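You operate a simulated robot arm through the tools that you are given. There is no shell and no other tool. Be economical: measure what you need, move in short steps, check, and stop when the job is done.

You run a simulated robot arm. Do the job below in one go: nothing can be reset, and whatever is moved stays where it is left.

TASK
Fold both lips of the purple cleat in the bench vise.
Fine: slide the jaw shut, lock the grey lever, tap the lips flat with the black mallet, put it back; leave the cleat clamped; the other cleats stay.

The check looks at the end state, three seconds after you hand in, the way a careful person would. Anything else that was tipped, shoved, dropped, spilled or broken makes it a failure. Flat cloth is picked up by pressing the open fingertips on it (5 to 10 N) and closing them slowly along it; thin cloth reads only 2 to 8 mm in the jaws.

THE ROBOT
A 7-joint arm with a two-finger parallel gripper, fixed in place. Base frame: the origin is at the foot of the arm, x ahead of it, y to its left, z up; the work surface is at about z = 82. Readings come in cm, rad, newtons and seconds.
With the tool pointing down near the work surface it reaches from about 34 to 78 cm from the base axis. Its first joint turns from -2.897 to 2.897 rad. Payload 3.91 kg.
The TCP is the grasp point between the finger pads, 3 cm short of the fingertips. In the tool frame z runs along the fingers and y along their closing line. The gripper opens to 11 cm. The fingers are 2 cm wide and 1 cm thick; the gripper's body (4.8 by 11.2 cm) begins 5.5 cm behind the TCP.
Orientation is that of the tool frame in the base frame, as a unit quaternion [w, x, y, z]. With the fingers straight down and closing along the base's y, the tool's x points along the base's -x, its y along +y and its z along -z.

THE INTERFACE
- The arm moves only by the tool send_rows. Its argument "targets" is a list of rows, each an object (a shift or turn left out is 0, a gripper value left out holds the last) with "delta_rot": the turn, a rotation vector about the tool's x, y, z in rad, a list of three; "linear": the shift along the tool's x, y, z in cm, a list of three; "claw": the opening, from 0 (shut) to 1 (fully open). In form: [{"delta_rot": [rx, ry, rz], "linear": [dx, dy, dz], "claw": claw}, ...]. A call has 1 to 12 rows; each row shifts and turns the commanded pose from where the row before left it, along the tool's axes as they then stand. A row lasts 0.2 s, in which the tool goes at most 5 cm and 0.15 rad; a call with a longer step from one row to the next is refused whole, and so is a gripper value outside its range. A pose out of reach is approached as far as the arm can. The call stops where the force on the tool passes 70 N (or 10 N more than at its start, if that is more) or the arm is blocked; 0.2 s more then pass. Each finger travels about 15.3 cm/s and halts on what it meets, pressing with about 37 N; the grip force reading is that of the motor and also rises with nothing between the fingers. The clock runs only during rows and for 0.2 s after the last one: add rows that do not move to give the fingers time. It gives the time, the measured TCP pose, the force on the tool (base axes), the opening and the grip force at its end, in the units of the frame above (readings bear some noise), and new pictures: "pictures" is both (left out), scene, wrist or none.
- Cameras (640 x 400 px; columns grow to the right, rows downward): "scene" is fixed at [22.28, 49.93, 156.42]; the picture's right is [-1.00, -0.06, 0.00], its down [-0.06, 0.96, -0.27] and it looks along [0.02, -0.27, -0.96] (base axes); focal length 214 px, centre (320, 200). "wrist" rides on the gripper at [-3.6, 0, -5.7] in the tool frame; the picture's right is [0.00, -1.00, 0.00], its down [0.97, 0.00, -0.24] and it looks along [0.24, 0.00, 0.97] (tool axes); focal length 218 px, centre (320, 200). There is no depth. A picture from a camera that has moved, and an enlarged one, comes with that camera's place and axes in the base frame and with its lens.
- lift_body(by): slides the trunk up (or, below 0, down) by that many cm; the arm rides with it, the base frame stays. It gives what a move gives, with no picture.
- zoom(camera, box): a new picture of the part [left, top, right, bottom] of that camera's present view, enlarged. The clock stands still meanwhile.
- job_done(): hands the job in; it is judged then, once.

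Go step by step. Nothing tells you positions but the pictures and the camera data: compare them with the known pose of the tool, close in by small moves and look again before you grip or let go. The budget is 120 turns and 150 pictures, counting those below and the enlarged ones. Unless the task says otherwise, let go and move clear before handing in, and close with one line.

The tools are called after "Call:" as a command line: name --argument value ..., lists and objects as JSON in quotes. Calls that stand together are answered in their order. send_rows: Moves the arm, as the interface text tells. Its arguments: {"type":"object","properties":{"targets":{"type":"array","items":{"type":"object","properties":{"delta_rot":{"type":"array","items":{"type":"number"}},"linear":{"type":"array","items":{"type":"number"}},"claw":{"type":"number"}}}},"pictures":{"type":"string","enum":["both","scene","wrist","none"]}},"required":["targets"]} The other tools are called the same way: lift_body (by) slides the trunk up or down; zoom (camera, box) takes an enlarged picture of a part of a camera's view; job_done () hands the job in.

At the start:

```text
t: 0.0
tool_pos: [33.22, 17.61, 123.23]
tcp_rot: [0.001, 0.0, 1.0, 0.0]
force: [-0.5, -0.2, -1.0]
width: 11.0
grasp_force: 0.0
trunk travel left (down, up): [-57.5, 3.5]
```

scene: 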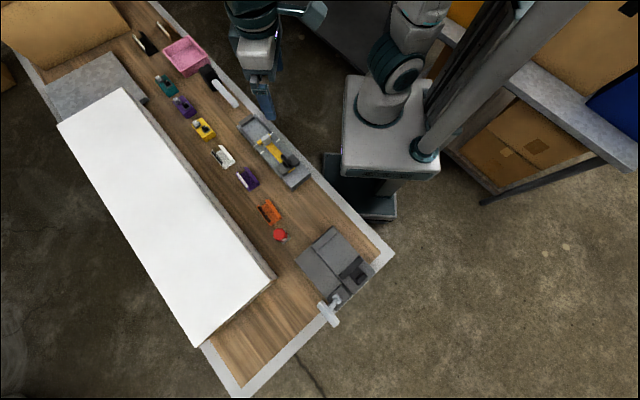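
wrist: 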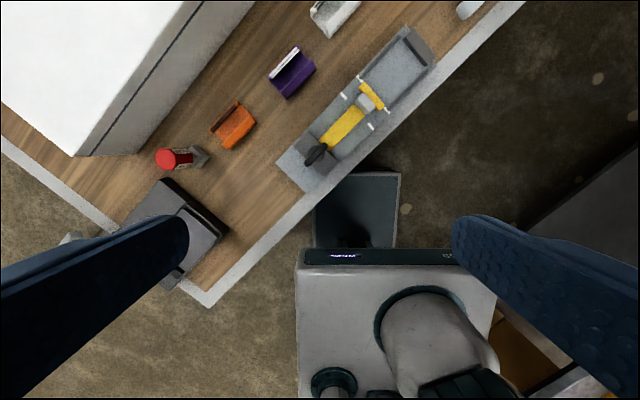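

I see a diagonal bench with a tray holding a yellow tool, several cleats, a possible vise at the lower right and other objects. I'll zoom in to tell which is which.

Call:
zoom --camera "scene" --box '[220, 100, 400, 340]'

Call:
zoom --camera "scene" --box '[120, 10, 280, 200]'

Call:
zoom --camera "wrist" --box '[80, 0, 480, 310]'

```text
1.67 times, centred on (310, 220) of scene
camera zoom: at [22.28, 49.93, 156.42], right [-1.0, -0.06, 0.0], down [-0.06, 0.96, -0.27], along [0.02, -0.27, -0.96], focal length 358 px, centre (337, 167)
```

zoom: 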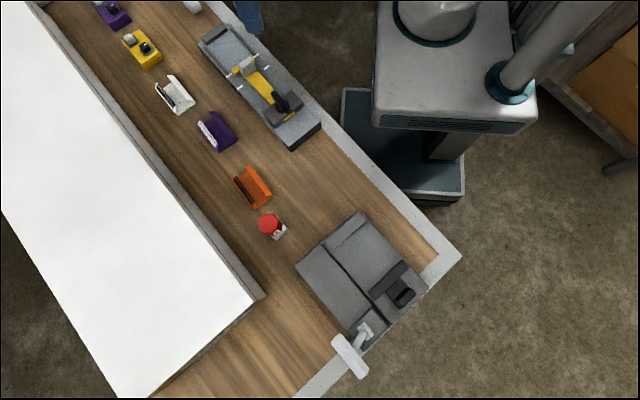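

```text
2.11 times, centred on (200, 105) of scene
camera zoom: at [22.28, 49.93, 156.42], right [-1.0, -0.06, 0.0], down [-0.06, 0.96, -0.27], along [0.02, -0.27, -0.96], focal length 452 px, centre (573, 400)
```

zoom: 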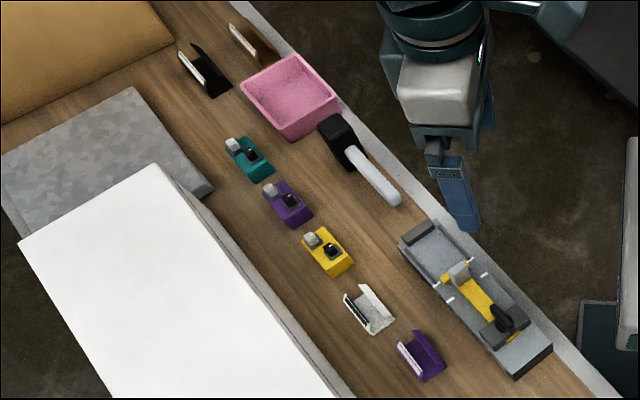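

```text
1.29 times, centred on (280, 155) of wrist
camera zoom: at [36.67, 17.73, 128.89], right [0.0, -1.0, 0.0], down [-0.97, 0.0, 0.24], along [-0.24, 0.0, -0.97], focal length 282 px, centre (372, 258)
```

zoom: 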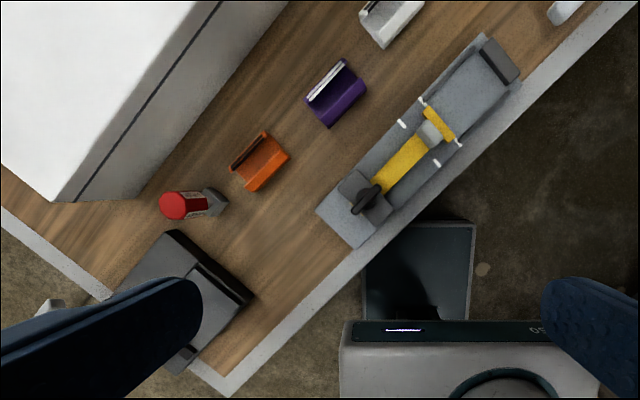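

Call:
send_rows --targets '[{"linear": [1.17, 3.9, 1.15]}, {"linear": [1.17, 3.9, 1.15]}, {"linear": [1.17, 3.9, 1.15]}, {"linear": [1.17, 3.9, 1.15]}, {"linear": [1.17, 3.9, 1.15]}, {"linear": [1.17, 3.9, 1.15]}, {"linear": [1.17, 3.9, 1.15]}, {}]' --pictures "wrist"

```text
t: 1.8
tool_pos: [24.95, 45.05, 115.03]
tcp_rot: [0.0, 0.0, 1.0, 0.0]
force: [-0.1, 0.1, 0.1]
width: 11.01
grasp_force: 0.1
trunk travel left (down, up): [-57.5, 3.5]
camera wrist: at [28.43, 45.1, 120.82], right [0.0, -1.0, 0.0], down [-0.97, 0.0, 0.24], along [-0.24, 0.0, -0.97], focal length 218 px, centre (320, 200)
```

wrist: 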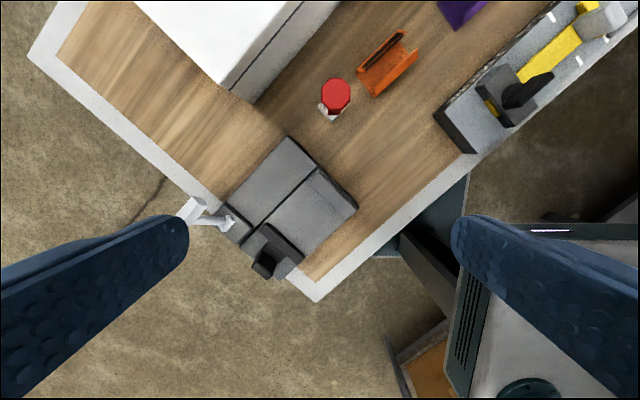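

The lower-right object is a grey vise-like block with a white crank, and the long tray has yellow sliding parts. I'll zoom in on both.

Call:
zoom --camera "wrist" --box '[170, 60, 380, 300]'

Call:
zoom --camera "wrist" --box '[430, 0, 640, 140]'

```text
1.67 times, centred on (275, 180) of wrist
camera zoom: at [28.43, 45.1, 120.82], right [0.0, -1.0, 0.0], down [-0.97, 0.0, 0.24], along [-0.24, 0.0, -0.97], focal length 364 px, centre (395, 233)
```

zoom: 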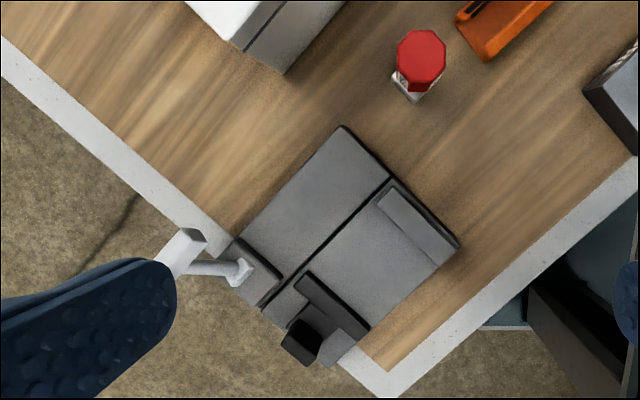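

```text
2.86 times, centred on (535, 70) of wrist
camera zoom: at [28.43, 45.1, 120.82], right [0.0, -1.0, 0.0], down [-0.97, 0.0, 0.24], along [-0.24, 0.0, -0.97], focal length 624 px, centre (-294, 571)
```

zoom: 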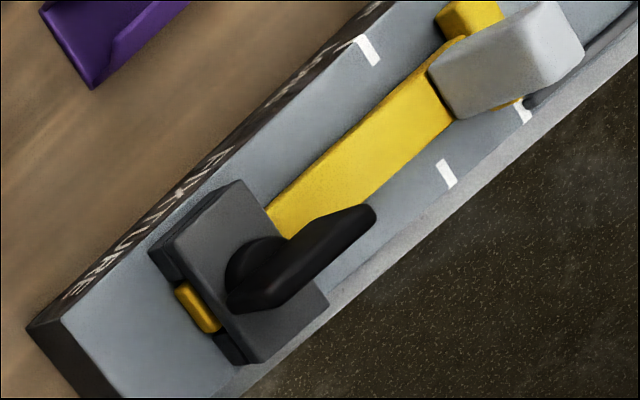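

Call:
send_rows --targets '[{"linear": [1.75, 2.45, 3.6]}, {"linear": [1.75, 2.45, 3.6]}, {"linear": [1.75, 2.45, 3.5]}, {"delta_rot": [0, 0, -0.137]}, {"delta_rot": [0, 0, -0.137]}, {"delta_rot": [0, 0, -0.137]}, {"delta_rot": [0, 0, -0.137]}, {"delta_rot": [0, 0, -0.137]}, {}]' --pictures "both"

```text
t: 3.8
tool_pos: [19.72, 52.34, 104.56]
tcp_rot: [0.0, -0.336, 0.942, -0.001]
force: [0.0, 0.2, -0.5]
width: 11.01
grasp_force: 0.0
trunk travel left (down, up): [-57.5, 3.5]
camera wrist: at [22.44, 54.66, 110.14], right [0.63, -0.77, 0.0], down [-0.75, -0.62, 0.24], along [-0.19, -0.15, -0.97], focal length 218 px, centre (320, 200)
```

scene: 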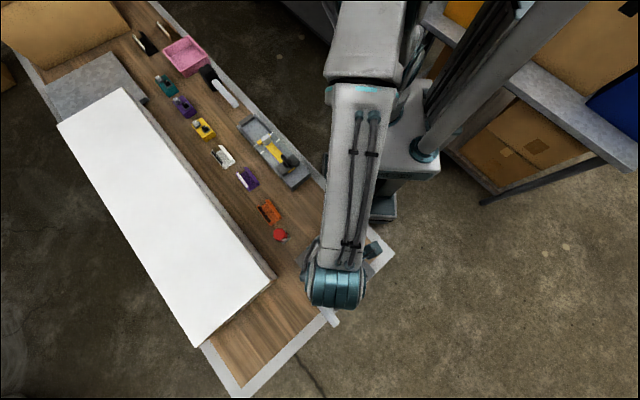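
wrist: 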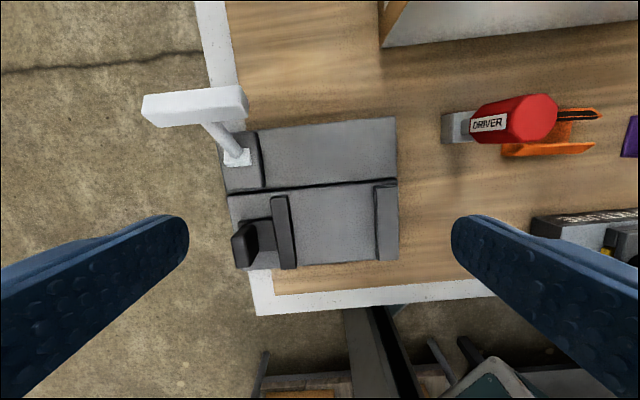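

Call:
zoom --camera "wrist" --box '[130, 70, 410, 290]'

Call:
zoom --camera "wrist" --box '[430, 80, 640, 260]'

```text
1.82 times, centred on (270, 180) of wrist
camera zoom: at [22.44, 54.66, 110.14], right [0.63, -0.77, 0.0], down [-0.75, -0.62, 0.24], along [-0.19, -0.15, -0.97], focal length 397 px, centre (411, 236)
```

zoom: 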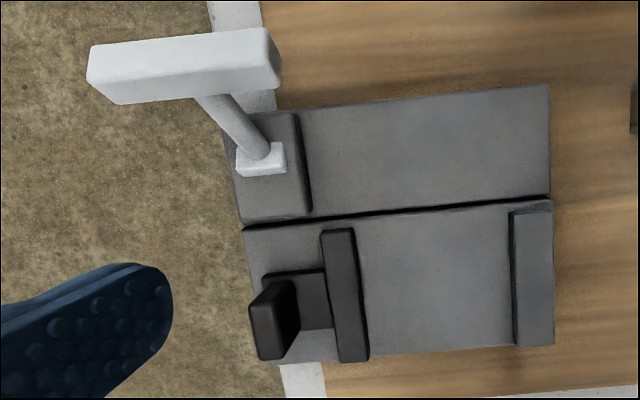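

```text
2.22 times, centred on (535, 170) of wrist
camera zoom: at [22.44, 54.66, 110.14], right [0.63, -0.77, 0.0], down [-0.75, -0.62, 0.24], along [-0.19, -0.15, -0.97], focal length 485 px, centre (-158, 267)
```

zoom: 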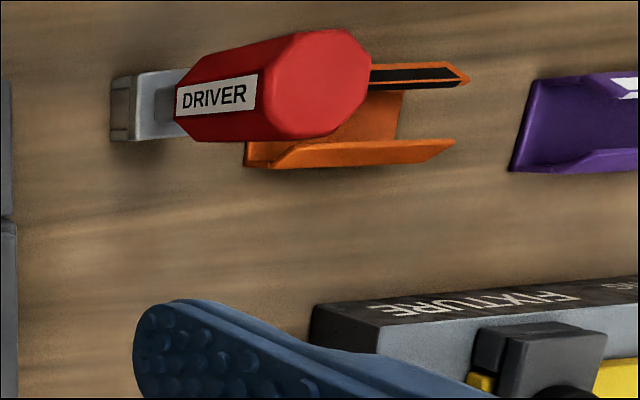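

Call:
send_rows --targets '[{"linear": [-0.74, -4.68, 0]}, {"linear": [-0.74, -4.68, 0]}, {"linear": [-0.74, -4.68, 0]}, {"linear": [-0.74, -4.68, 0]}, {"linear": [-0.74, -4.68, 0]}, {"linear": [-0.74, -4.68, 0]}, {"linear": [-0.74, -4.68, 0]}, {"linear": [-0.74, -4.68, 0]}, {"linear": [-0.74, -4.68, 0]}, {}]' --pictures "wrist"

```text
t: 6.0
tool_pos: [51.67, 23.89, 104.61]
tcp_rot: [-0.001, -0.336, 0.942, 0.0]
force: [-0.3, -0.4, -0.5]
width: 10.99
grasp_force: 0.1
trunk travel left (down, up): [-57.5, 3.5]
camera wrist: at [54.18, 26.29, 110.22], right [0.63, -0.77, 0.0], down [-0.75, -0.61, 0.24], along [-0.19, -0.15, -0.97], focal length 218 px, centre (320, 200)
```

wrist: 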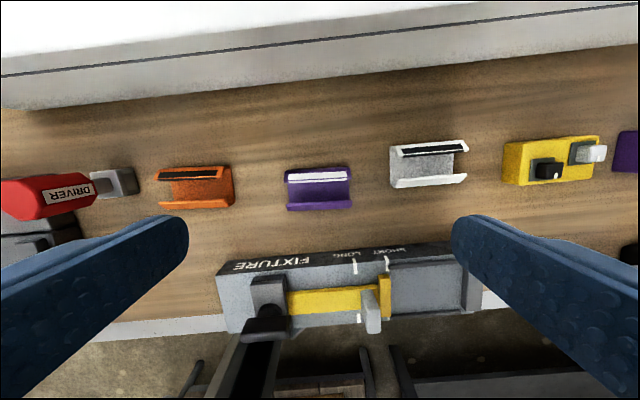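

Call:
zoom --camera "wrist" --box '[270, 120, 480, 230]'

Call:
zoom --camera "wrist" --box '[480, 110, 640, 210]'

Call:
zoom --camera "wrist" --box '[0, 140, 260, 260]'

```text
3.05 times, centred on (375, 175) of wrist
camera zoom: at [54.18, 26.29, 110.22], right [0.63, -0.77, 0.0], down [-0.75, -0.61, 0.24], along [-0.19, -0.15, -0.97], focal length 665 px, centre (152, 276)
```

zoom: 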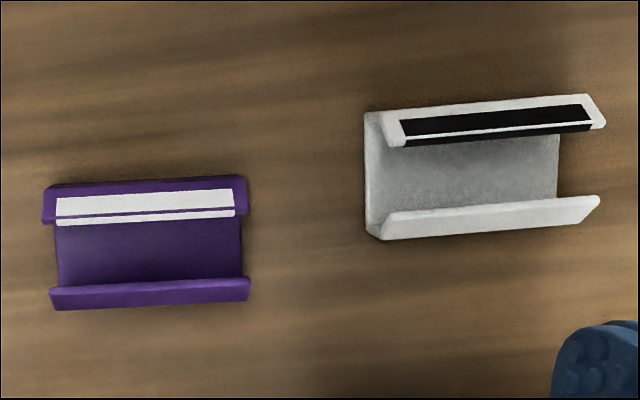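

```text
4.00 times, centred on (560, 160) of wrist
camera zoom: at [54.18, 26.29, 110.22], right [0.63, -0.77, 0.0], down [-0.75, -0.61, 0.24], along [-0.19, -0.15, -0.97], focal length 873 px, centre (-640, 360)
```

zoom: 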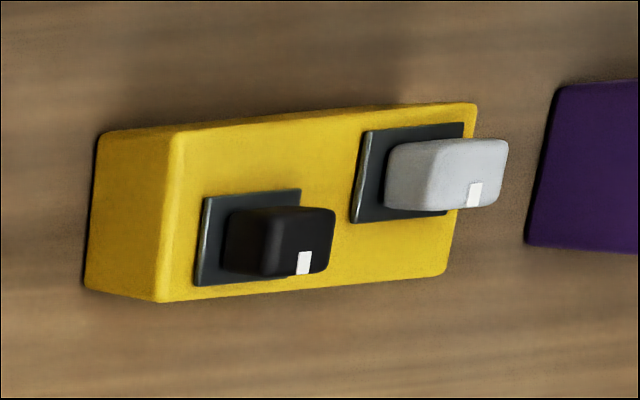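

```text
2.46 times, centred on (130, 200) of wrist
camera zoom: at [54.18, 26.29, 110.22], right [0.63, -0.77, 0.0], down [-0.75, -0.61, 0.24], along [-0.19, -0.15, -0.97], focal length 537 px, centre (788, 200)
```

zoom: 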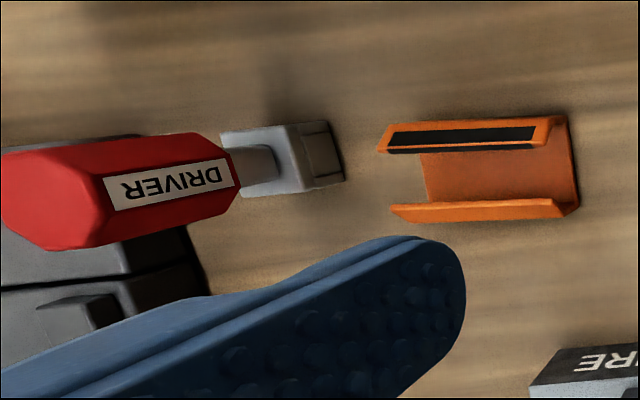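

Call:
send_rows --targets '[{"linear": [0, 3.33, 1.57]}, {"linear": [0, 3.33, 1.57]}, {"linear": [0, 3.33, 1.57]}, {"linear": [0, 3.33, 1.57]}, {"delta_rot": [0.15, 0, 0]}, {"delta_rot": [0.15, 0, 0]}, {"delta_rot": [0.15, 0, 0]}, {"delta_rot": [0.15, 0, 0]}, {"delta_rot": [0.15, 0, 0]}, {}]' --pictures "wrist"

```text
t: 8.2
tool_pos: [43.23, 34.31, 98.36]
tcp_rot: [0.123, -0.311, 0.876, -0.346]
force: [0.1, -0.1, -0.8]
width: 11.01
grasp_force: 0.1
trunk travel left (down, up): [-57.5, 3.5]
camera wrist: at [43.37, 39.6, 102.33], right [0.46, -0.57, 0.68], down [-0.86, -0.49, 0.18], along [0.23, -0.67, -0.71], focal length 218 px, centre (320, 200)
```

wrist: 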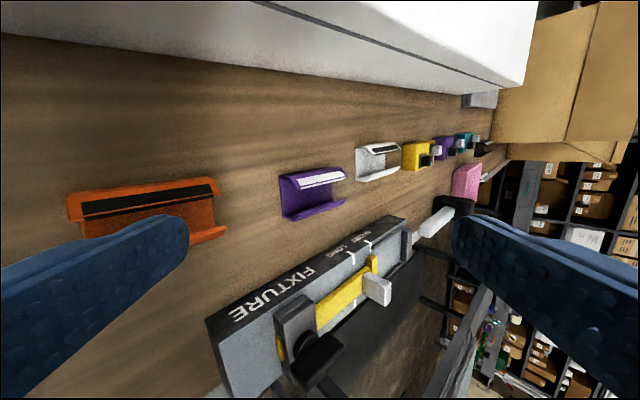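

Call:
zoom --camera "wrist" --box '[260, 130, 410, 230]'

Call:
zoom --camera "wrist" --box '[400, 110, 520, 250]'

```text
4.00 times, centred on (335, 180) of wrist
camera zoom: at [43.37, 39.6, 102.33], right [0.46, -0.57, 0.68], down [-0.86, -0.49, 0.18], along [0.23, -0.67, -0.71], focal length 873 px, centre (260, 280)
```

zoom: 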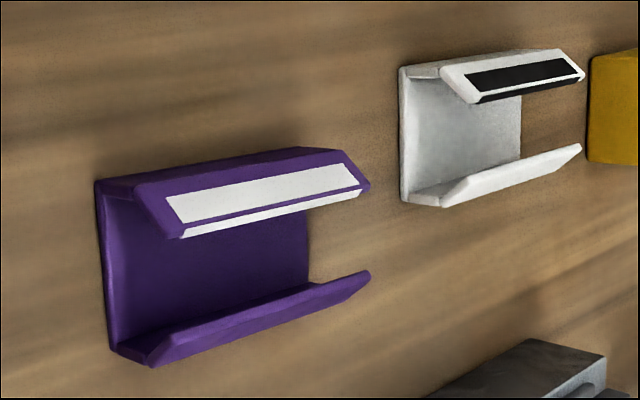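

```text
2.86 times, centred on (460, 180) of wrist
camera zoom: at [43.37, 39.6, 102.33], right [0.46, -0.57, 0.68], down [-0.86, -0.49, 0.18], along [0.23, -0.67, -0.71], focal length 624 px, centre (-80, 257)
```

zoom: 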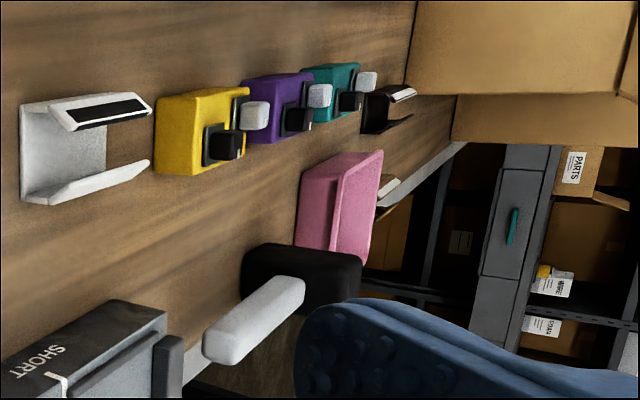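

Call:
send_rows --targets '[{"delta_rot": [-0.15, 0, 0]}, {"delta_rot": [-0.15, 0, 0]}, {"delta_rot": [-0.15, 0, 0]}, {"delta_rot": [-0.15, 0, 0]}, {"delta_rot": [-0.15, 0, 0]}, {"linear": [1.36, 3.78, -0.25]}, {"linear": [1.36, 3.78, -0.25]}, {"linear": [1.36, 3.78, -0.25]}, {"linear": [1.36, 3.78, -0.25]}, {"linear": [1.36, 3.78, -0.25]}, {}]' --pictures "none"

Call:
send_rows --targets '[{"delta_rot": [-0.15, 0, 0]}, {"delta_rot": [-0.15, 0, 0]}, {"delta_rot": [-0.15, 0, 0]}, {"delta_rot": [-0.15, 0, 0]}, {}]' --pictures "wrist"

Call:
zoom --camera "wrist" --box '[160, 80, 480, 300]'

```text
t: 10.6
tool_pos: [25.81, 44.5, 99.45]
tcp_rot: [0.0, -0.336, 0.942, 0.0]
force: [-0.4, -0.6, 0.9]
width: 11.0
grasp_force: 0.2
trunk travel left (down, up): [-57.5, 3.5]
```

```text
t: 11.8
tool_pos: [25.78, 44.59, 99.53]
tcp_rot: [-0.1, -0.321, 0.9, 0.278]
force: [0.7, 0.4, -0.5]
width: 11.0
grasp_force: 0.0
trunk travel left (down, up): [-57.5, 3.5]
camera wrist: at [30.56, 44.42, 104.14], right [0.52, -0.64, -0.57], down [-0.67, -0.72, 0.2], along [-0.53, 0.27, -0.8], focal length 218 px, centre (320, 200)
```

wrist: 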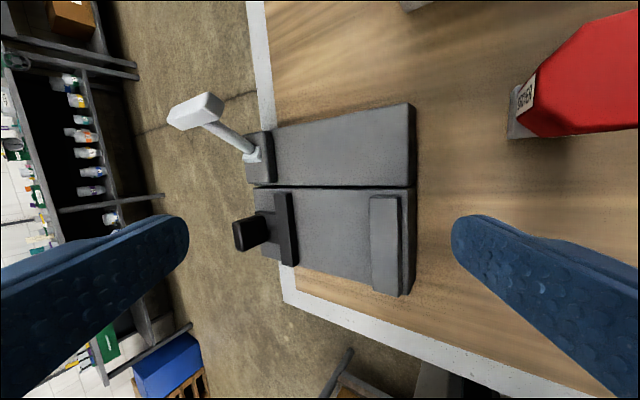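

```text
1.82 times, centred on (320, 190) of wrist
camera zoom: at [30.56, 44.42, 104.14], right [0.52, -0.64, -0.57], down [-0.67, -0.72, 0.2], along [-0.53, 0.27, -0.8], focal length 397 px, centre (320, 218)
```

zoom: 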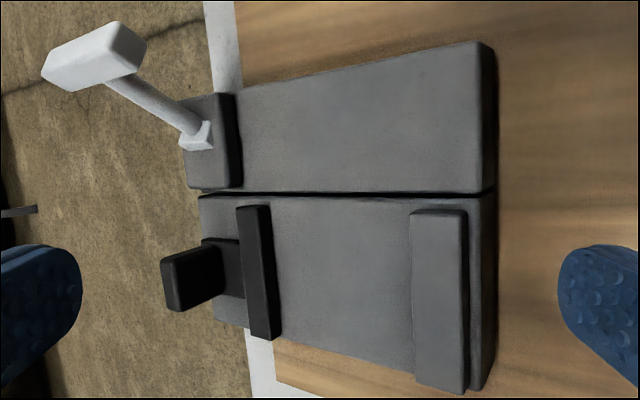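

Call:
send_rows --targets '[{"delta_rot": [0.15, 0, 0]}, {"delta_rot": [0.15, 0, 0]}, {"delta_rot": [0.15, 0, 0]}, {"delta_rot": [0.15, 0, 0]}, {"linear": [-0.69, -4.57, 0.5]}, {"linear": [-0.69, -4.57, 0.5]}, {"linear": [-0.69, -4.57, 0.5]}, {"linear": [-0.69, -4.57, 0.5]}, {"linear": [-0.69, -4.57, 0.5]}, {"linear": [-0.69, -4.57, 0.5]}, {"linear": [-0.69, -4.57, 0.5], "delta_rot": [0, 0, -0.056]}, {}]' --pictures "wrist"

Call:
zoom --camera "wrist" --box '[240, 140, 420, 300]'

```text
t: 14.4
tool_pos: [49.88, 22.85, 95.93]
tcp_rot: [0.0, -0.363, 0.932, 0.0]
force: [0.0, 0.0, 0.1]
width: 11.0
grasp_force: 0.0
trunk travel left (down, up): [-57.5, 3.5]
camera wrist: at [52.41, 25.32, 101.56], right [0.68, -0.74, 0.0], down [-0.72, -0.66, 0.24], along [-0.18, -0.16, -0.97], focal length 218 px, centre (320, 200)
```

wrist: 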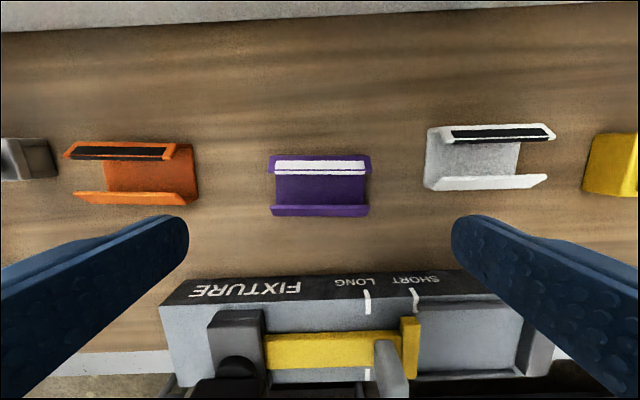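

```text
2.50 times, centred on (330, 220) of wrist
camera zoom: at [52.41, 25.32, 101.56], right [0.68, -0.74, 0.0], down [-0.72, -0.66, 0.24], along [-0.18, -0.16, -0.97], focal length 546 px, centre (295, 150)
```

zoom: 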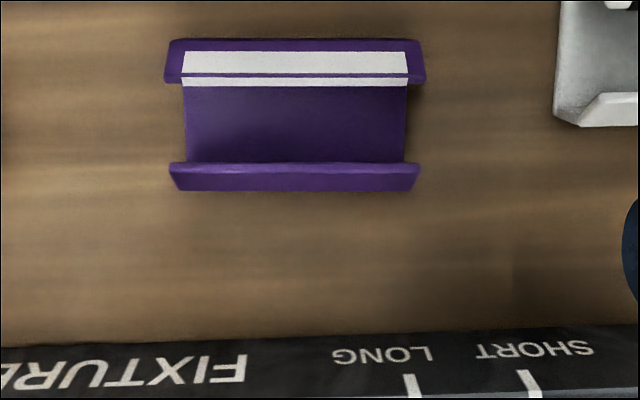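

The purple cleat is a channel with two in-leaning lips, centred under the tool. I'll turn 90° to grip it across its side walls.

Call:
send_rows --targets '[{"linear": [-0.2, 0, 0], "delta_rot": [0, 0, 0.143]}, {"delta_rot": [0, 0, 0.143]}, {"delta_rot": [0, 0, 0.143]}, {"delta_rot": [0, 0, 0.143]}, {"delta_rot": [0, 0, 0.143]}, {"delta_rot": [0, 0, 0.143]}, {"delta_rot": [0, 0, 0.143]}, {"delta_rot": [0, 0, 0.143]}, {"delta_rot": [0, 0, 0.143]}, {"delta_rot": [0, 0, 0.143]}, {"delta_rot": [0, 0, 0.141], "claw": 0.75}, {"claw": 0.75}]' --pictures "wrist"

Call:
zoom --camera "wrist" --box '[230, 120, 410, 300]'

```text
t: 17.0
tool_pos: [50.02, 22.91, 96.05]
tcp_rot: [0.0, 0.404, 0.915, 0.0]
force: [0.2, -1.1, -0.7]
width: 8.27
grasp_force: 0.0
trunk travel left (down, up): [-57.5, 3.5]
camera wrist: at [52.37, 20.36, 101.58], right [-0.74, -0.67, 0.0], down [-0.65, 0.72, 0.24], along [-0.16, 0.18, -0.97], focal length 218 px, centre (320, 200)
```

wrist: 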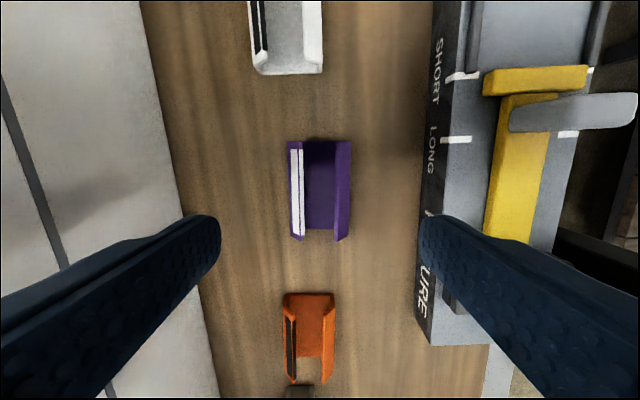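

```text
2.22 times, centred on (320, 210) of wrist
camera zoom: at [52.37, 20.36, 101.58], right [-0.74, -0.67, 0.0], down [-0.65, 0.72, 0.24], along [-0.16, 0.18, -0.97], focal length 485 px, centre (320, 178)
```

zoom: 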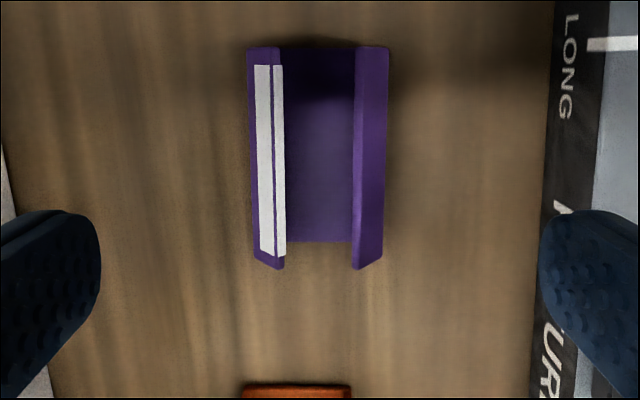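

Call:
send_rows --targets '[{"linear": [0, 0, 3.3]}, {"linear": [0, 0, 3.3]}, {"linear": [0, 0, 3.0]}, {"linear": [0, 0, 1.0]}, {}]' --pictures "wrist"

```text
t: 18.2
tool_pos: [50.21, 22.92, 85.42]
tcp_rot: [0.001, 0.402, 0.915, 0.0]
force: [0.5, 0.5, 0.0]
width: 8.27
grasp_force: 0.1
trunk travel left (down, up): [-57.5, 3.5]
camera wrist: at [52.38, 20.4, 91.01], right [-0.74, -0.68, 0.0], down [-0.66, 0.72, 0.24], along [-0.16, 0.18, -0.97], focal length 218 px, centre (320, 200)
```

wrist: 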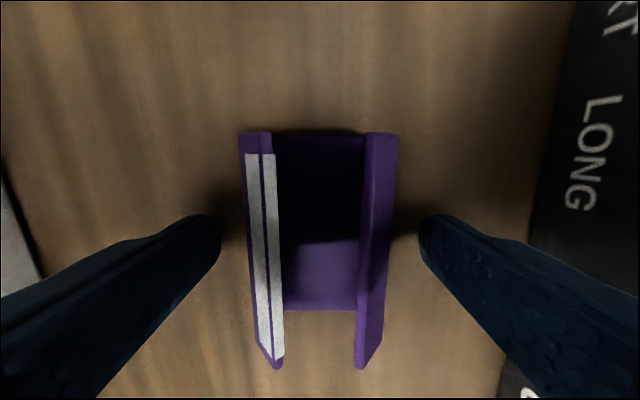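

Call:
send_rows --targets '[{"claw": 0.65}, {"claw": 0.55}, {"claw": 0.48}, {"claw": 0.42}, {"claw": 0.38}, {}]' --pictures "wrist"

```text
t: 19.6
tool_pos: [50.13, 23.01, 85.52]
tcp_rot: [0.0, 0.402, 0.915, 0.0]
force: [0.1, -0.1, -0.2]
width: 5.02
grasp_force: 36.3
trunk travel left (down, up): [-57.5, 3.5]
camera wrist: at [52.39, 20.4, 91.03], right [-0.74, -0.68, 0.0], down [-0.66, 0.72, 0.24], along [-0.16, 0.18, -0.97], focal length 218 px, centre (320, 200)
```

wrist: 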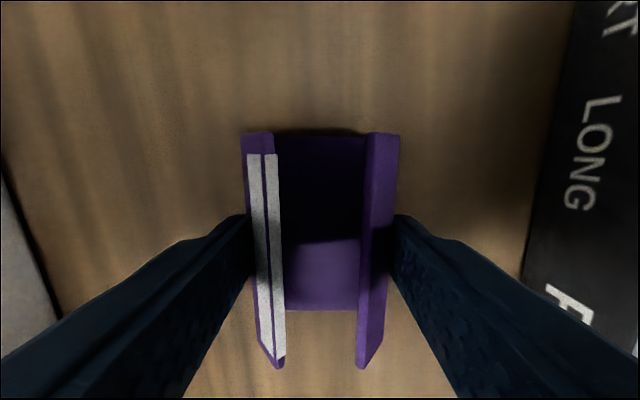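

Call:
send_rows --targets '[{"linear": [0, 0, -3]}, {"linear": [0, 0, -4.5]}, {"linear": [0, 0, -4.5]}, {"linear": [0, 0, -4]}, {}]' --pictures "none"

Call:
send_rows --targets '[{"linear": [4.53, -0.96, 0]}, {"linear": [4.53, -0.96, 0]}, {"linear": [4.53, -0.96, 0]}, {"linear": [4.53, -0.96, 0]}, {"linear": [4.53, -0.96, 0]}, {"linear": [4.53, -0.96, 0]}, {"linear": [4.53, -0.96, 0]}, {"linear": [4.53, -0.96, 0]}, {"linear": [4.53, -0.96, 0]}, {}]' --pictures "none"

Call:
send_rows --targets '[{"delta_rot": [0, 0, -0.147]}, {"delta_rot": [0, 0, -0.147]}, {"delta_rot": [0, 0, -0.147]}, {"delta_rot": [0, 0, -0.147]}, {"delta_rot": [0, 0, -0.147]}, {"delta_rot": [0, 0, -0.147]}, {"delta_rot": [0, 0, -0.147]}, {"delta_rot": [0, 0, -0.147]}, {"delta_rot": [0, 0, -0.147]}, {"delta_rot": [0, 0, -0.147]}, {"delta_rot": [0, 0, -0.143]}, {}]' --pictures "both"

```text
t: 20.8
tool_pos: [50.05, 22.91, 101.39]
tcp_rot: [-0.001, 0.403, 0.915, -0.001]
force: [-0.3, 0.0, -0.9]
width: 4.99
grasp_force: 36.7
trunk travel left (down, up): [-57.5, 3.5]
```

```text
t: 23.0
tool_pos: [16.12, 47.15, 101.5]
tcp_rot: [0.001, 0.403, 0.915, 0.0]
force: [-0.4, -0.7, -0.8]
width: 5.01
grasp_force: 37.3
trunk travel left (down, up): [-57.5, 3.5]
```

```text
t: 25.6
tool_pos: [16.14, 47.16, 101.45]
tcp_rot: [0.0, -0.383, 0.924, 0.0]
force: [0.3, 0.4, -0.5]
width: 5.0
grasp_force: 36.6
trunk travel left (down, up): [-57.5, 3.5]
camera wrist: at [18.54, 49.83, 107.04], right [0.71, -0.71, 0.0], down [-0.69, -0.69, 0.24], along [-0.17, -0.17, -0.97], focal length 218 px, centre (320, 200)
```

scene: 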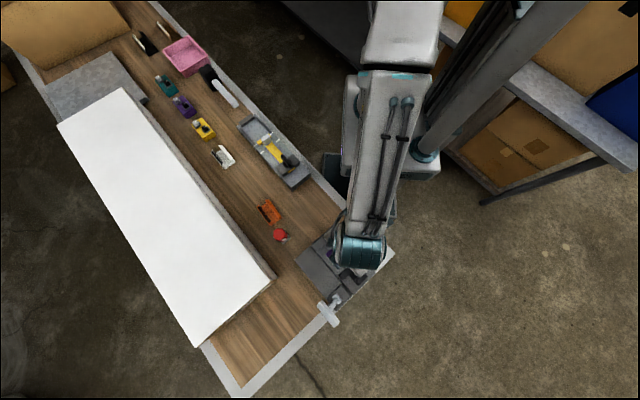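
wrist: 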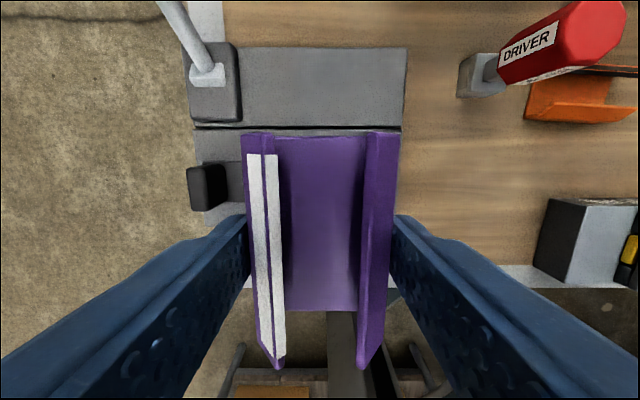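

Call:
send_rows --targets '[{"linear": [0, 0, 3.5]}, {"linear": [0, 0, 3.5]}, {"linear": [0, 0, 3.0]}, {}]' --pictures "wrist"

```text
t: 26.6
tool_pos: [16.2, 47.29, 91.35]
tcp_rot: [0.0, -0.382, 0.924, -0.001]
force: [-0.3, 0.1, -0.7]
width: 5.0
grasp_force: 36.8
trunk travel left (down, up): [-57.5, 3.5]
camera wrist: at [18.56, 49.9, 96.99], right [0.71, -0.71, 0.0], down [-0.69, -0.68, 0.24], along [-0.17, -0.17, -0.97], focal length 218 px, centre (320, 200)
```

wrist: 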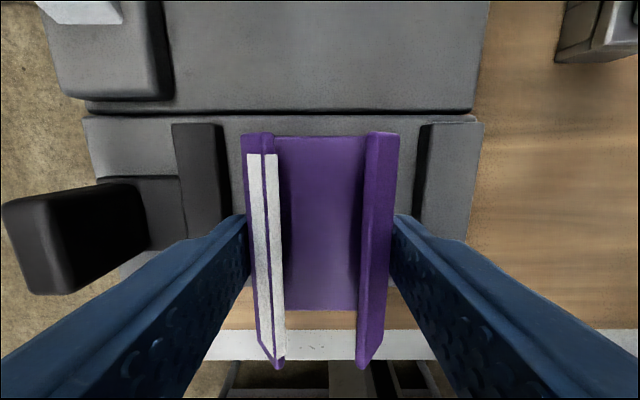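

Call:
send_rows --targets '[{"linear": [0, 0, 1.5]}, {"linear": [0, 0, 0.6]}, {"linear": [0, 0, 0.3]}, {}]' --pictures "none"

Call:
send_rows --targets '[{"linear": [0, 0, 0.25]}, {}]' --pictures "none"

```text
t: 27.6
tool_pos: [16.14, 47.27, 88.95]
tcp_rot: [0.001, -0.382, 0.924, 0.0]
force: [-0.1, -0.7, -0.5]
width: 4.98
grasp_force: 37.5
trunk travel left (down, up): [-57.5, 3.5]
```

```text
t: 28.2
tool_pos: [16.15, 47.27, 88.9]
tcp_rot: [0.001, -0.382, 0.924, 0.001]
force: [-0.2, 0.3, 16.0]
width: 4.99
grasp_force: 37.1
trunk travel left (down, up): [-57.5, 3.5]
```

Call:
send_rows --targets '[{"linear": [0, 0, -0.15], "claw": 0.5}, {"claw": 0.56}, {"claw": 0.6}, {"linear": [0, 0, -1.5]}, {"linear": [0, 0, -4]}, {"linear": [0, 0, -4.5]}, {}]' --pictures "wrist"

```text
t: 29.8
tool_pos: [16.09, 47.29, 98.93]
tcp_rot: [0.0, -0.382, 0.924, 0.0]
force: [-0.3, 0.4, 0.6]
width: 6.61
grasp_force: 0.0
trunk travel left (down, up): [-57.5, 3.5]
camera wrist: at [18.48, 49.87, 104.42], right [0.71, -0.71, 0.0], down [-0.69, -0.68, 0.24], along [-0.17, -0.17, -0.97], focal length 218 px, centre (320, 200)
```

wrist: 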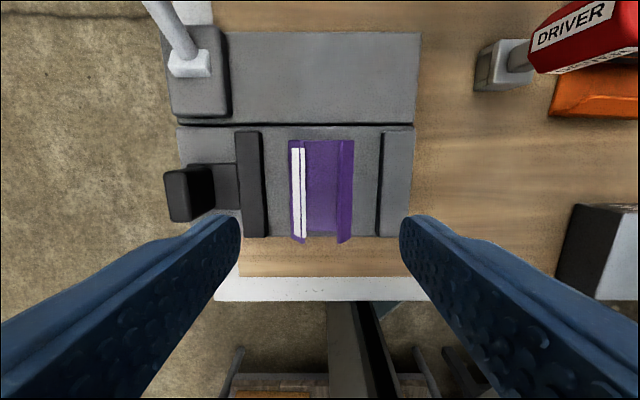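

Call:
zoom --camera "wrist" --box '[140, 0, 420, 260]'

```text
1.54 times, centred on (280, 130) of wrist
camera zoom: at [18.48, 49.87, 104.42], right [0.71, -0.71, 0.0], down [-0.69, -0.68, 0.24], along [-0.17, -0.17, -0.97], focal length 336 px, centre (382, 308)
```

zoom: 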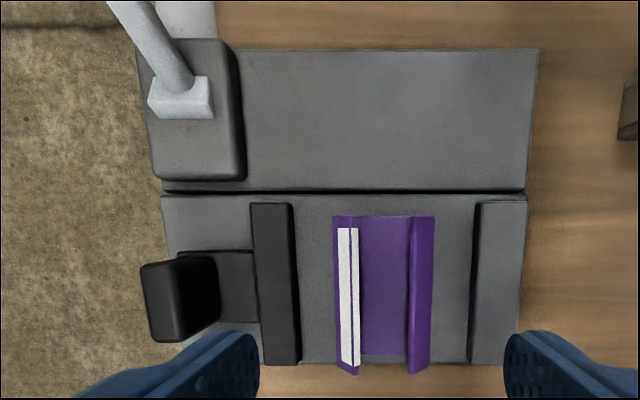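

Call:
send_rows --targets '[{"linear": [-0.2, 4.27, 0], "claw": 0}, {"linear": [0, 4.27, 0]}, {"linear": [0, 4.27, 0]}, {"linear": [0, 0, 3]}, {"linear": [0, 0, 3]}, {"linear": [0, 0, 2.3]}, {}]' --pictures "wrist"

```text
t: 31.4
tool_pos: [7.25, 56.54, 90.44]
tcp_rot: [0.0, -0.383, 0.924, 0.0]
force: [-0.1, 0.3, 0.2]
width: 0.0
grasp_force: 37.2
trunk travel left (down, up): [-57.5, 3.5]
camera wrist: at [9.64, 59.08, 96.15], right [0.71, -0.71, 0.0], down [-0.69, -0.68, 0.24], along [-0.17, -0.17, -0.97], focal length 218 px, centre (320, 200)
```

wrist: 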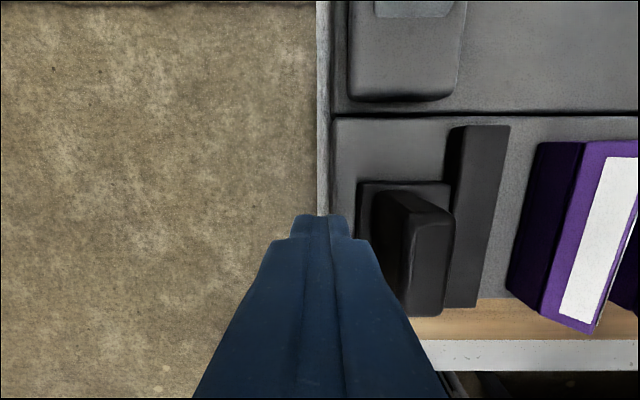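

Call:
send_rows --targets '[{"linear": [0, -0.6, 0]}, {"linear": [0, -0.6, 0]}, {"linear": [0, -0.6, 0]}, {"linear": [0, -0.6, 0]}, {"linear": [0, -0.6, 0]}, {}]' --pictures "wrist"

```text
t: 32.8
tool_pos: [9.34, 54.28, 90.7]
tcp_rot: [0.0, -0.383, 0.924, 0.0]
force: [-0.4, 0.2, -0.7]
width: 0.0
grasp_force: 36.9
trunk travel left (down, up): [-57.5, 3.5]
camera wrist: at [11.79, 56.91, 96.17], right [0.71, -0.71, 0.0], down [-0.69, -0.68, 0.24], along [-0.17, -0.17, -0.97], focal length 218 px, centre (320, 200)
```

wrist: 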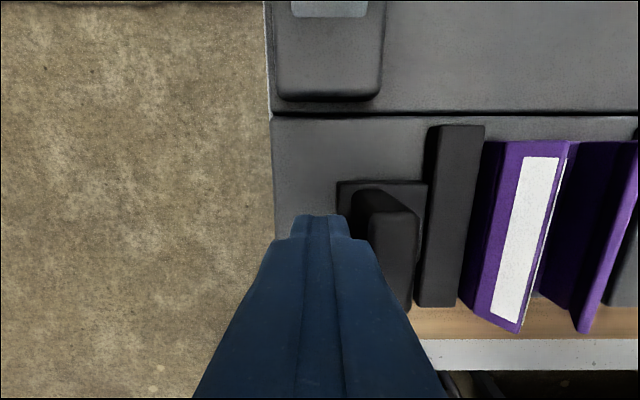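

Call:
send_rows --targets '[{"linear": [0, -0.5, 0]}, {"linear": [0, -0.5, 0]}, {"linear": [0, -0.5, 0]}, {"linear": [0, -0.5, 0]}, {"linear": [0, -0.5, 0]}, {"linear": [0, -0.5, 0]}, {}]' --pictures "wrist"

```text
t: 34.4
tool_pos: [11.5, 52.19, 90.57]
tcp_rot: [0.0, -0.381, 0.925, 0.0]
force: [0.2, 1.1, 4.3]
width: 0.0
grasp_force: 36.7
trunk travel left (down, up): [-57.5, 3.5]
camera wrist: at [13.91, 54.78, 96.2], right [0.71, -0.71, 0.0], down [-0.69, -0.68, 0.24], along [-0.17, -0.17, -0.97], focal length 218 px, centre (320, 200)
```

wrist: 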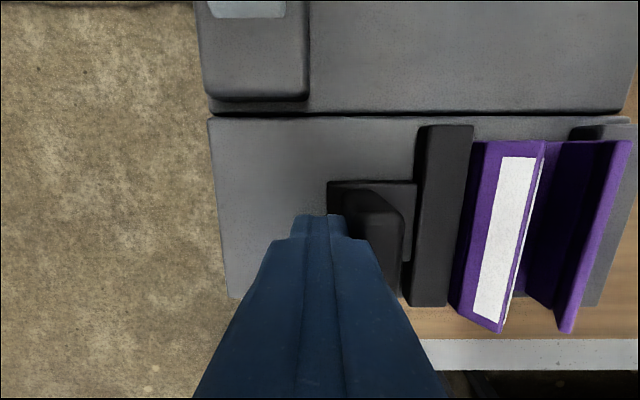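

Call:
send_rows --targets '[{"linear": [0, -0.4, 0]}, {"linear": [0, -0.4, 0]}, {"linear": [0, -0.4, 0]}, {"linear": [0, -0.3, 0]}, {"linear": [0, -0.3, 0]}, {}]' --pictures "wrist"

```text
t: 35.8
tool_pos: [11.69, 51.98, 90.54]
tcp_rot: [0.0, -0.386, 0.922, 0.001]
force: [-45.9, 29.3, 5.5]
width: 0.0
grasp_force: 36.8
trunk travel left (down, up): [-57.5, 3.5]
camera wrist: at [14.12, 54.59, 96.19], right [0.71, -0.7, 0.0], down [-0.68, -0.69, 0.24], along [-0.17, -0.17, -0.97], focal length 218 px, centre (320, 200)
```

wrist: 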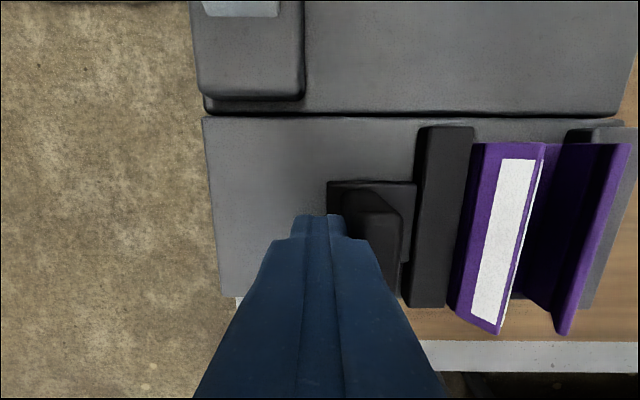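

Call:
send_rows --targets '[{"linear": [0, 1.2, 0]}, {"linear": [0, 1, 0]}, {"linear": [0, 0, -4.5]}, {"linear": [-2, 0, -4.5]}, {"linear": [-4, 0, -3]}, {"linear": [-2, 0, -3]}, {}]' --pictures "wrist"

Call:
zoom --camera "wrist" --box '[200, 40, 520, 270]'

```text
t: 37.4
tool_pos: [16.78, 58.17, 105.72]
tcp_rot: [0.001, -0.381, 0.925, 0.0]
force: [-0.1, -1.1, -0.4]
width: 0.0
grasp_force: 37.2
trunk travel left (down, up): [-57.5, 3.5]
camera wrist: at [19.27, 60.78, 111.34], right [0.71, -0.71, 0.0], down [-0.69, -0.68, 0.24], along [-0.17, -0.17, -0.97], focal length 218 px, centre (320, 200)
```

wrist: 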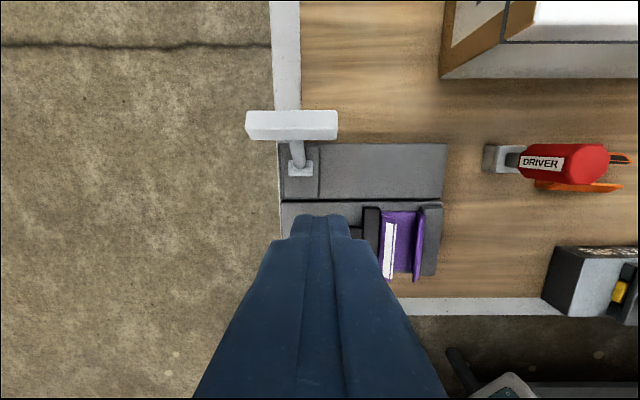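

```text
1.74 times, centred on (360, 155) of wrist
camera zoom: at [19.27, 60.78, 111.34], right [0.71, -0.71, 0.0], down [-0.69, -0.68, 0.24], along [-0.17, -0.17, -0.97], focal length 380 px, centre (250, 278)
```

zoom: 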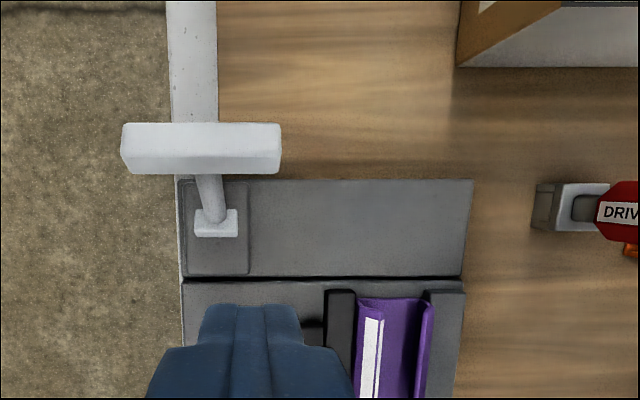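

Call:
send_rows --targets '[{"linear": [-4.2, 1.17, 0]}, {"linear": [-4.1, 1.17, 0]}, {"linear": [0, 0, 4]}, {"linear": [0, 0, 4]}, {"linear": [0, 0, 3.2]}, {}]' --pictures "both"

Call:
zoom --camera "scene" --box '[260, 220, 400, 340]'

```text
t: 38.8
tool_pos: [21.02, 65.75, 94.52]
tcp_rot: [0.0, -0.382, 0.924, 0.0]
force: [-0.5, -0.7, 0.7]
width: 0.0
grasp_force: 36.5
trunk travel left (down, up): [-57.5, 3.5]
camera wrist: at [23.47, 68.32, 100.02], right [0.71, -0.71, 0.0], down [-0.69, -0.68, 0.24], along [-0.17, -0.17, -0.97], focal length 218 px, centre (320, 200)
```

scene: 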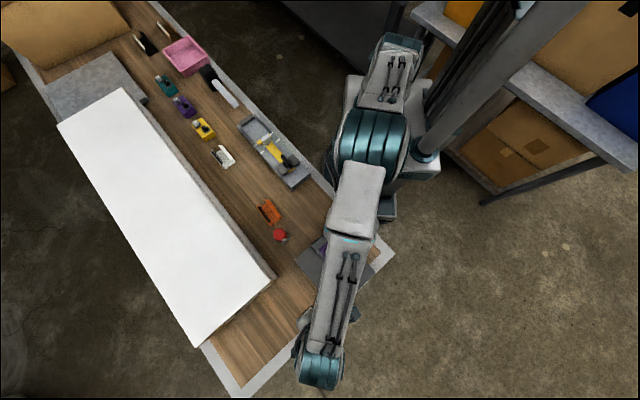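
wrist: 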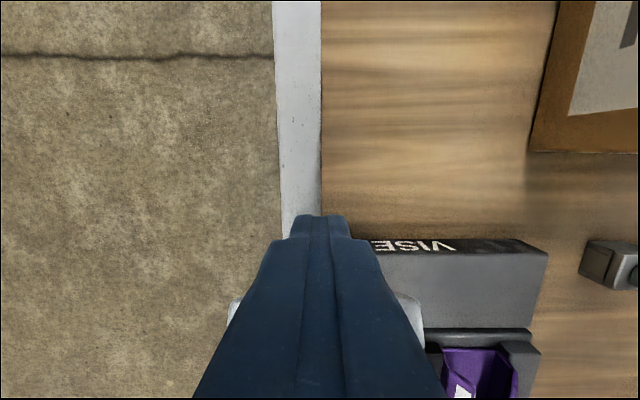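

```text
3.33 times, centred on (330, 280) of scene
camera zoom: at [22.28, 49.93, 156.42], right [-1.0, -0.06, 0.0], down [-0.06, 0.96, -0.27], along [0.02, -0.27, -0.96], focal length 715 px, centre (287, -67)
```

zoom: 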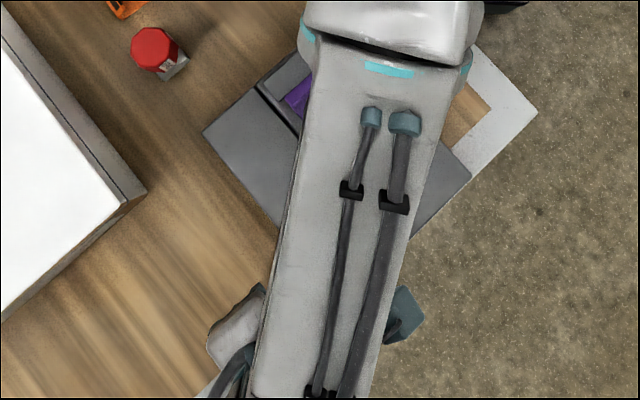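

Call:
send_rows --targets '[{"linear": [0.6, 0, 0]}, {"linear": [0.6, 0, 0]}, {"linear": [0.6, 0, 0]}, {}]' --pictures "none"

Call:
send_rows --targets '[{"linear": [0.6, 0, 0]}, {"linear": [0.6, 0, 0]}, {}]' --pictures "wrist"

```text
t: 39.8
tool_pos: [19.76, 64.37, 94.34]
tcp_rot: [-0.001, -0.382, 0.924, 0.0]
force: [0.9, 0.3, -0.2]
width: 0.01
grasp_force: 37.7
trunk travel left (down, up): [-57.5, 3.5]
```

```text
t: 40.6
tool_pos: [18.93, 63.53, 94.46]
tcp_rot: [-0.001, -0.383, 0.924, -0.001]
force: [1.4, 2.0, 6.1]
width: 0.0
grasp_force: 37.2
trunk travel left (down, up): [-57.5, 3.5]
camera wrist: at [21.34, 66.16, 100.06], right [0.71, -0.71, 0.0], down [-0.69, -0.69, 0.24], along [-0.17, -0.17, -0.97], focal length 218 px, centre (320, 200)
```

wrist: 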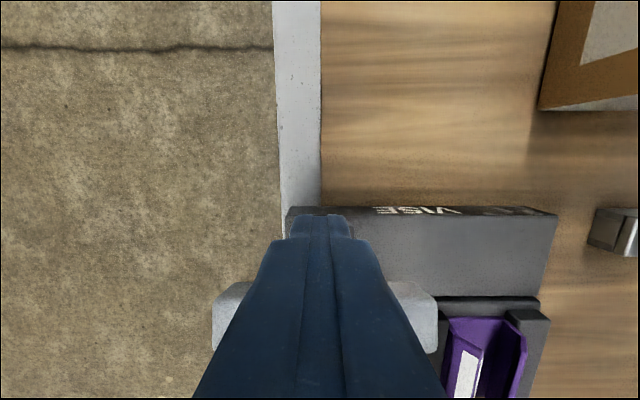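

Call:
send_rows --targets '[{"linear": [0.8, 0, 0]}, {"linear": [0.8, 0, 0]}, {"linear": [0.8, 0, 0]}, {"linear": [0.8, 0, 0]}, {}]' --pictures "wrist"

```text
t: 41.8
tool_pos: [16.55, 61.19, 94.19]
tcp_rot: [-0.001, -0.382, 0.924, -0.002]
force: [0.9, -0.1, 0.9]
width: 0.01
grasp_force: 37.2
trunk travel left (down, up): [-57.5, 3.5]
camera wrist: at [19.02, 63.77, 99.83], right [0.71, -0.71, 0.0], down [-0.69, -0.68, 0.24], along [-0.17, -0.17, -0.97], focal length 218 px, centre (320, 200)
```

wrist: 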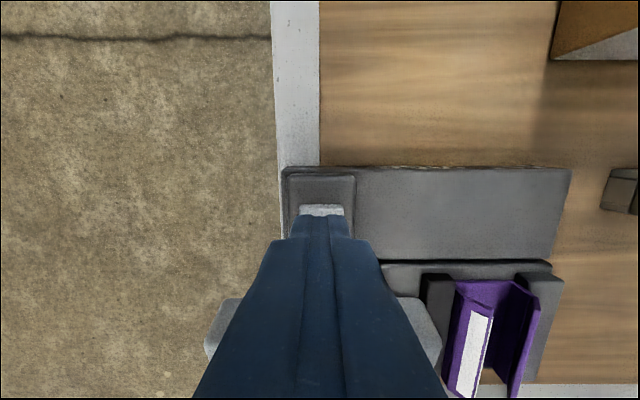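

Call:
send_rows --targets '[{"linear": [0.8, 0, 0]}, {"linear": [0.8, 0, 0]}, {"linear": [0.8, 0, 0]}, {"linear": [0.8, 0, 0]}, {}]' --pictures "wrist"

```text
t: 43.0
tool_pos: [14.77, 59.27, 94.52]
tcp_rot: [0.002, -0.381, 0.925, 0.001]
force: [10.3, 14.6, 5.1]
width: 0.04
grasp_force: 37.1
trunk travel left (down, up): [-57.5, 3.5]
camera wrist: at [17.13, 61.84, 100.07], right [0.7, -0.71, 0.0], down [-0.69, -0.68, 0.24], along [-0.17, -0.17, -0.97], focal length 218 px, centre (320, 200)
```

wrist: 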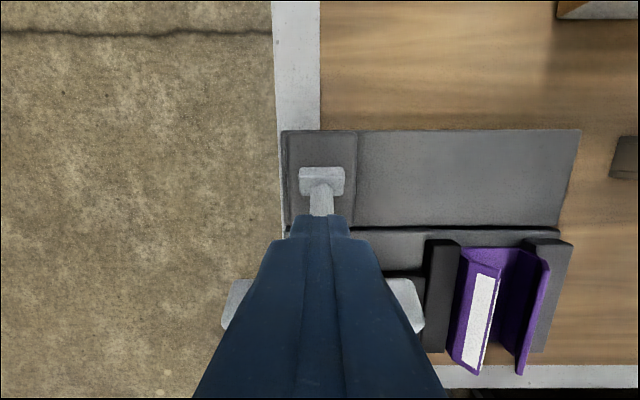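

Call:
send_rows --targets '[{"linear": [0.5, 0, 0]}, {}]' --pictures "none"

Call:
send_rows --targets '[{"linear": [0.5, 0, 0]}, {}]' --pictures "none"

```text
t: 43.6
tool_pos: [14.75, 59.15, 94.4]
tcp_rot: [0.002, -0.38, 0.925, 0.001]
force: [28.8, 23.0, 11.8]
width: 0.01
grasp_force: 36.7
trunk travel left (down, up): [-57.5, 3.5]
```

```text
t: 44.2
tool_pos: [14.67, 59.23, 94.47]
tcp_rot: [0.003, -0.379, 0.925, 0.001]
force: [40.2, 27.6, 12.5]
width: 0.02
grasp_force: 37.2
trunk travel left (down, up): [-57.5, 3.5]
```

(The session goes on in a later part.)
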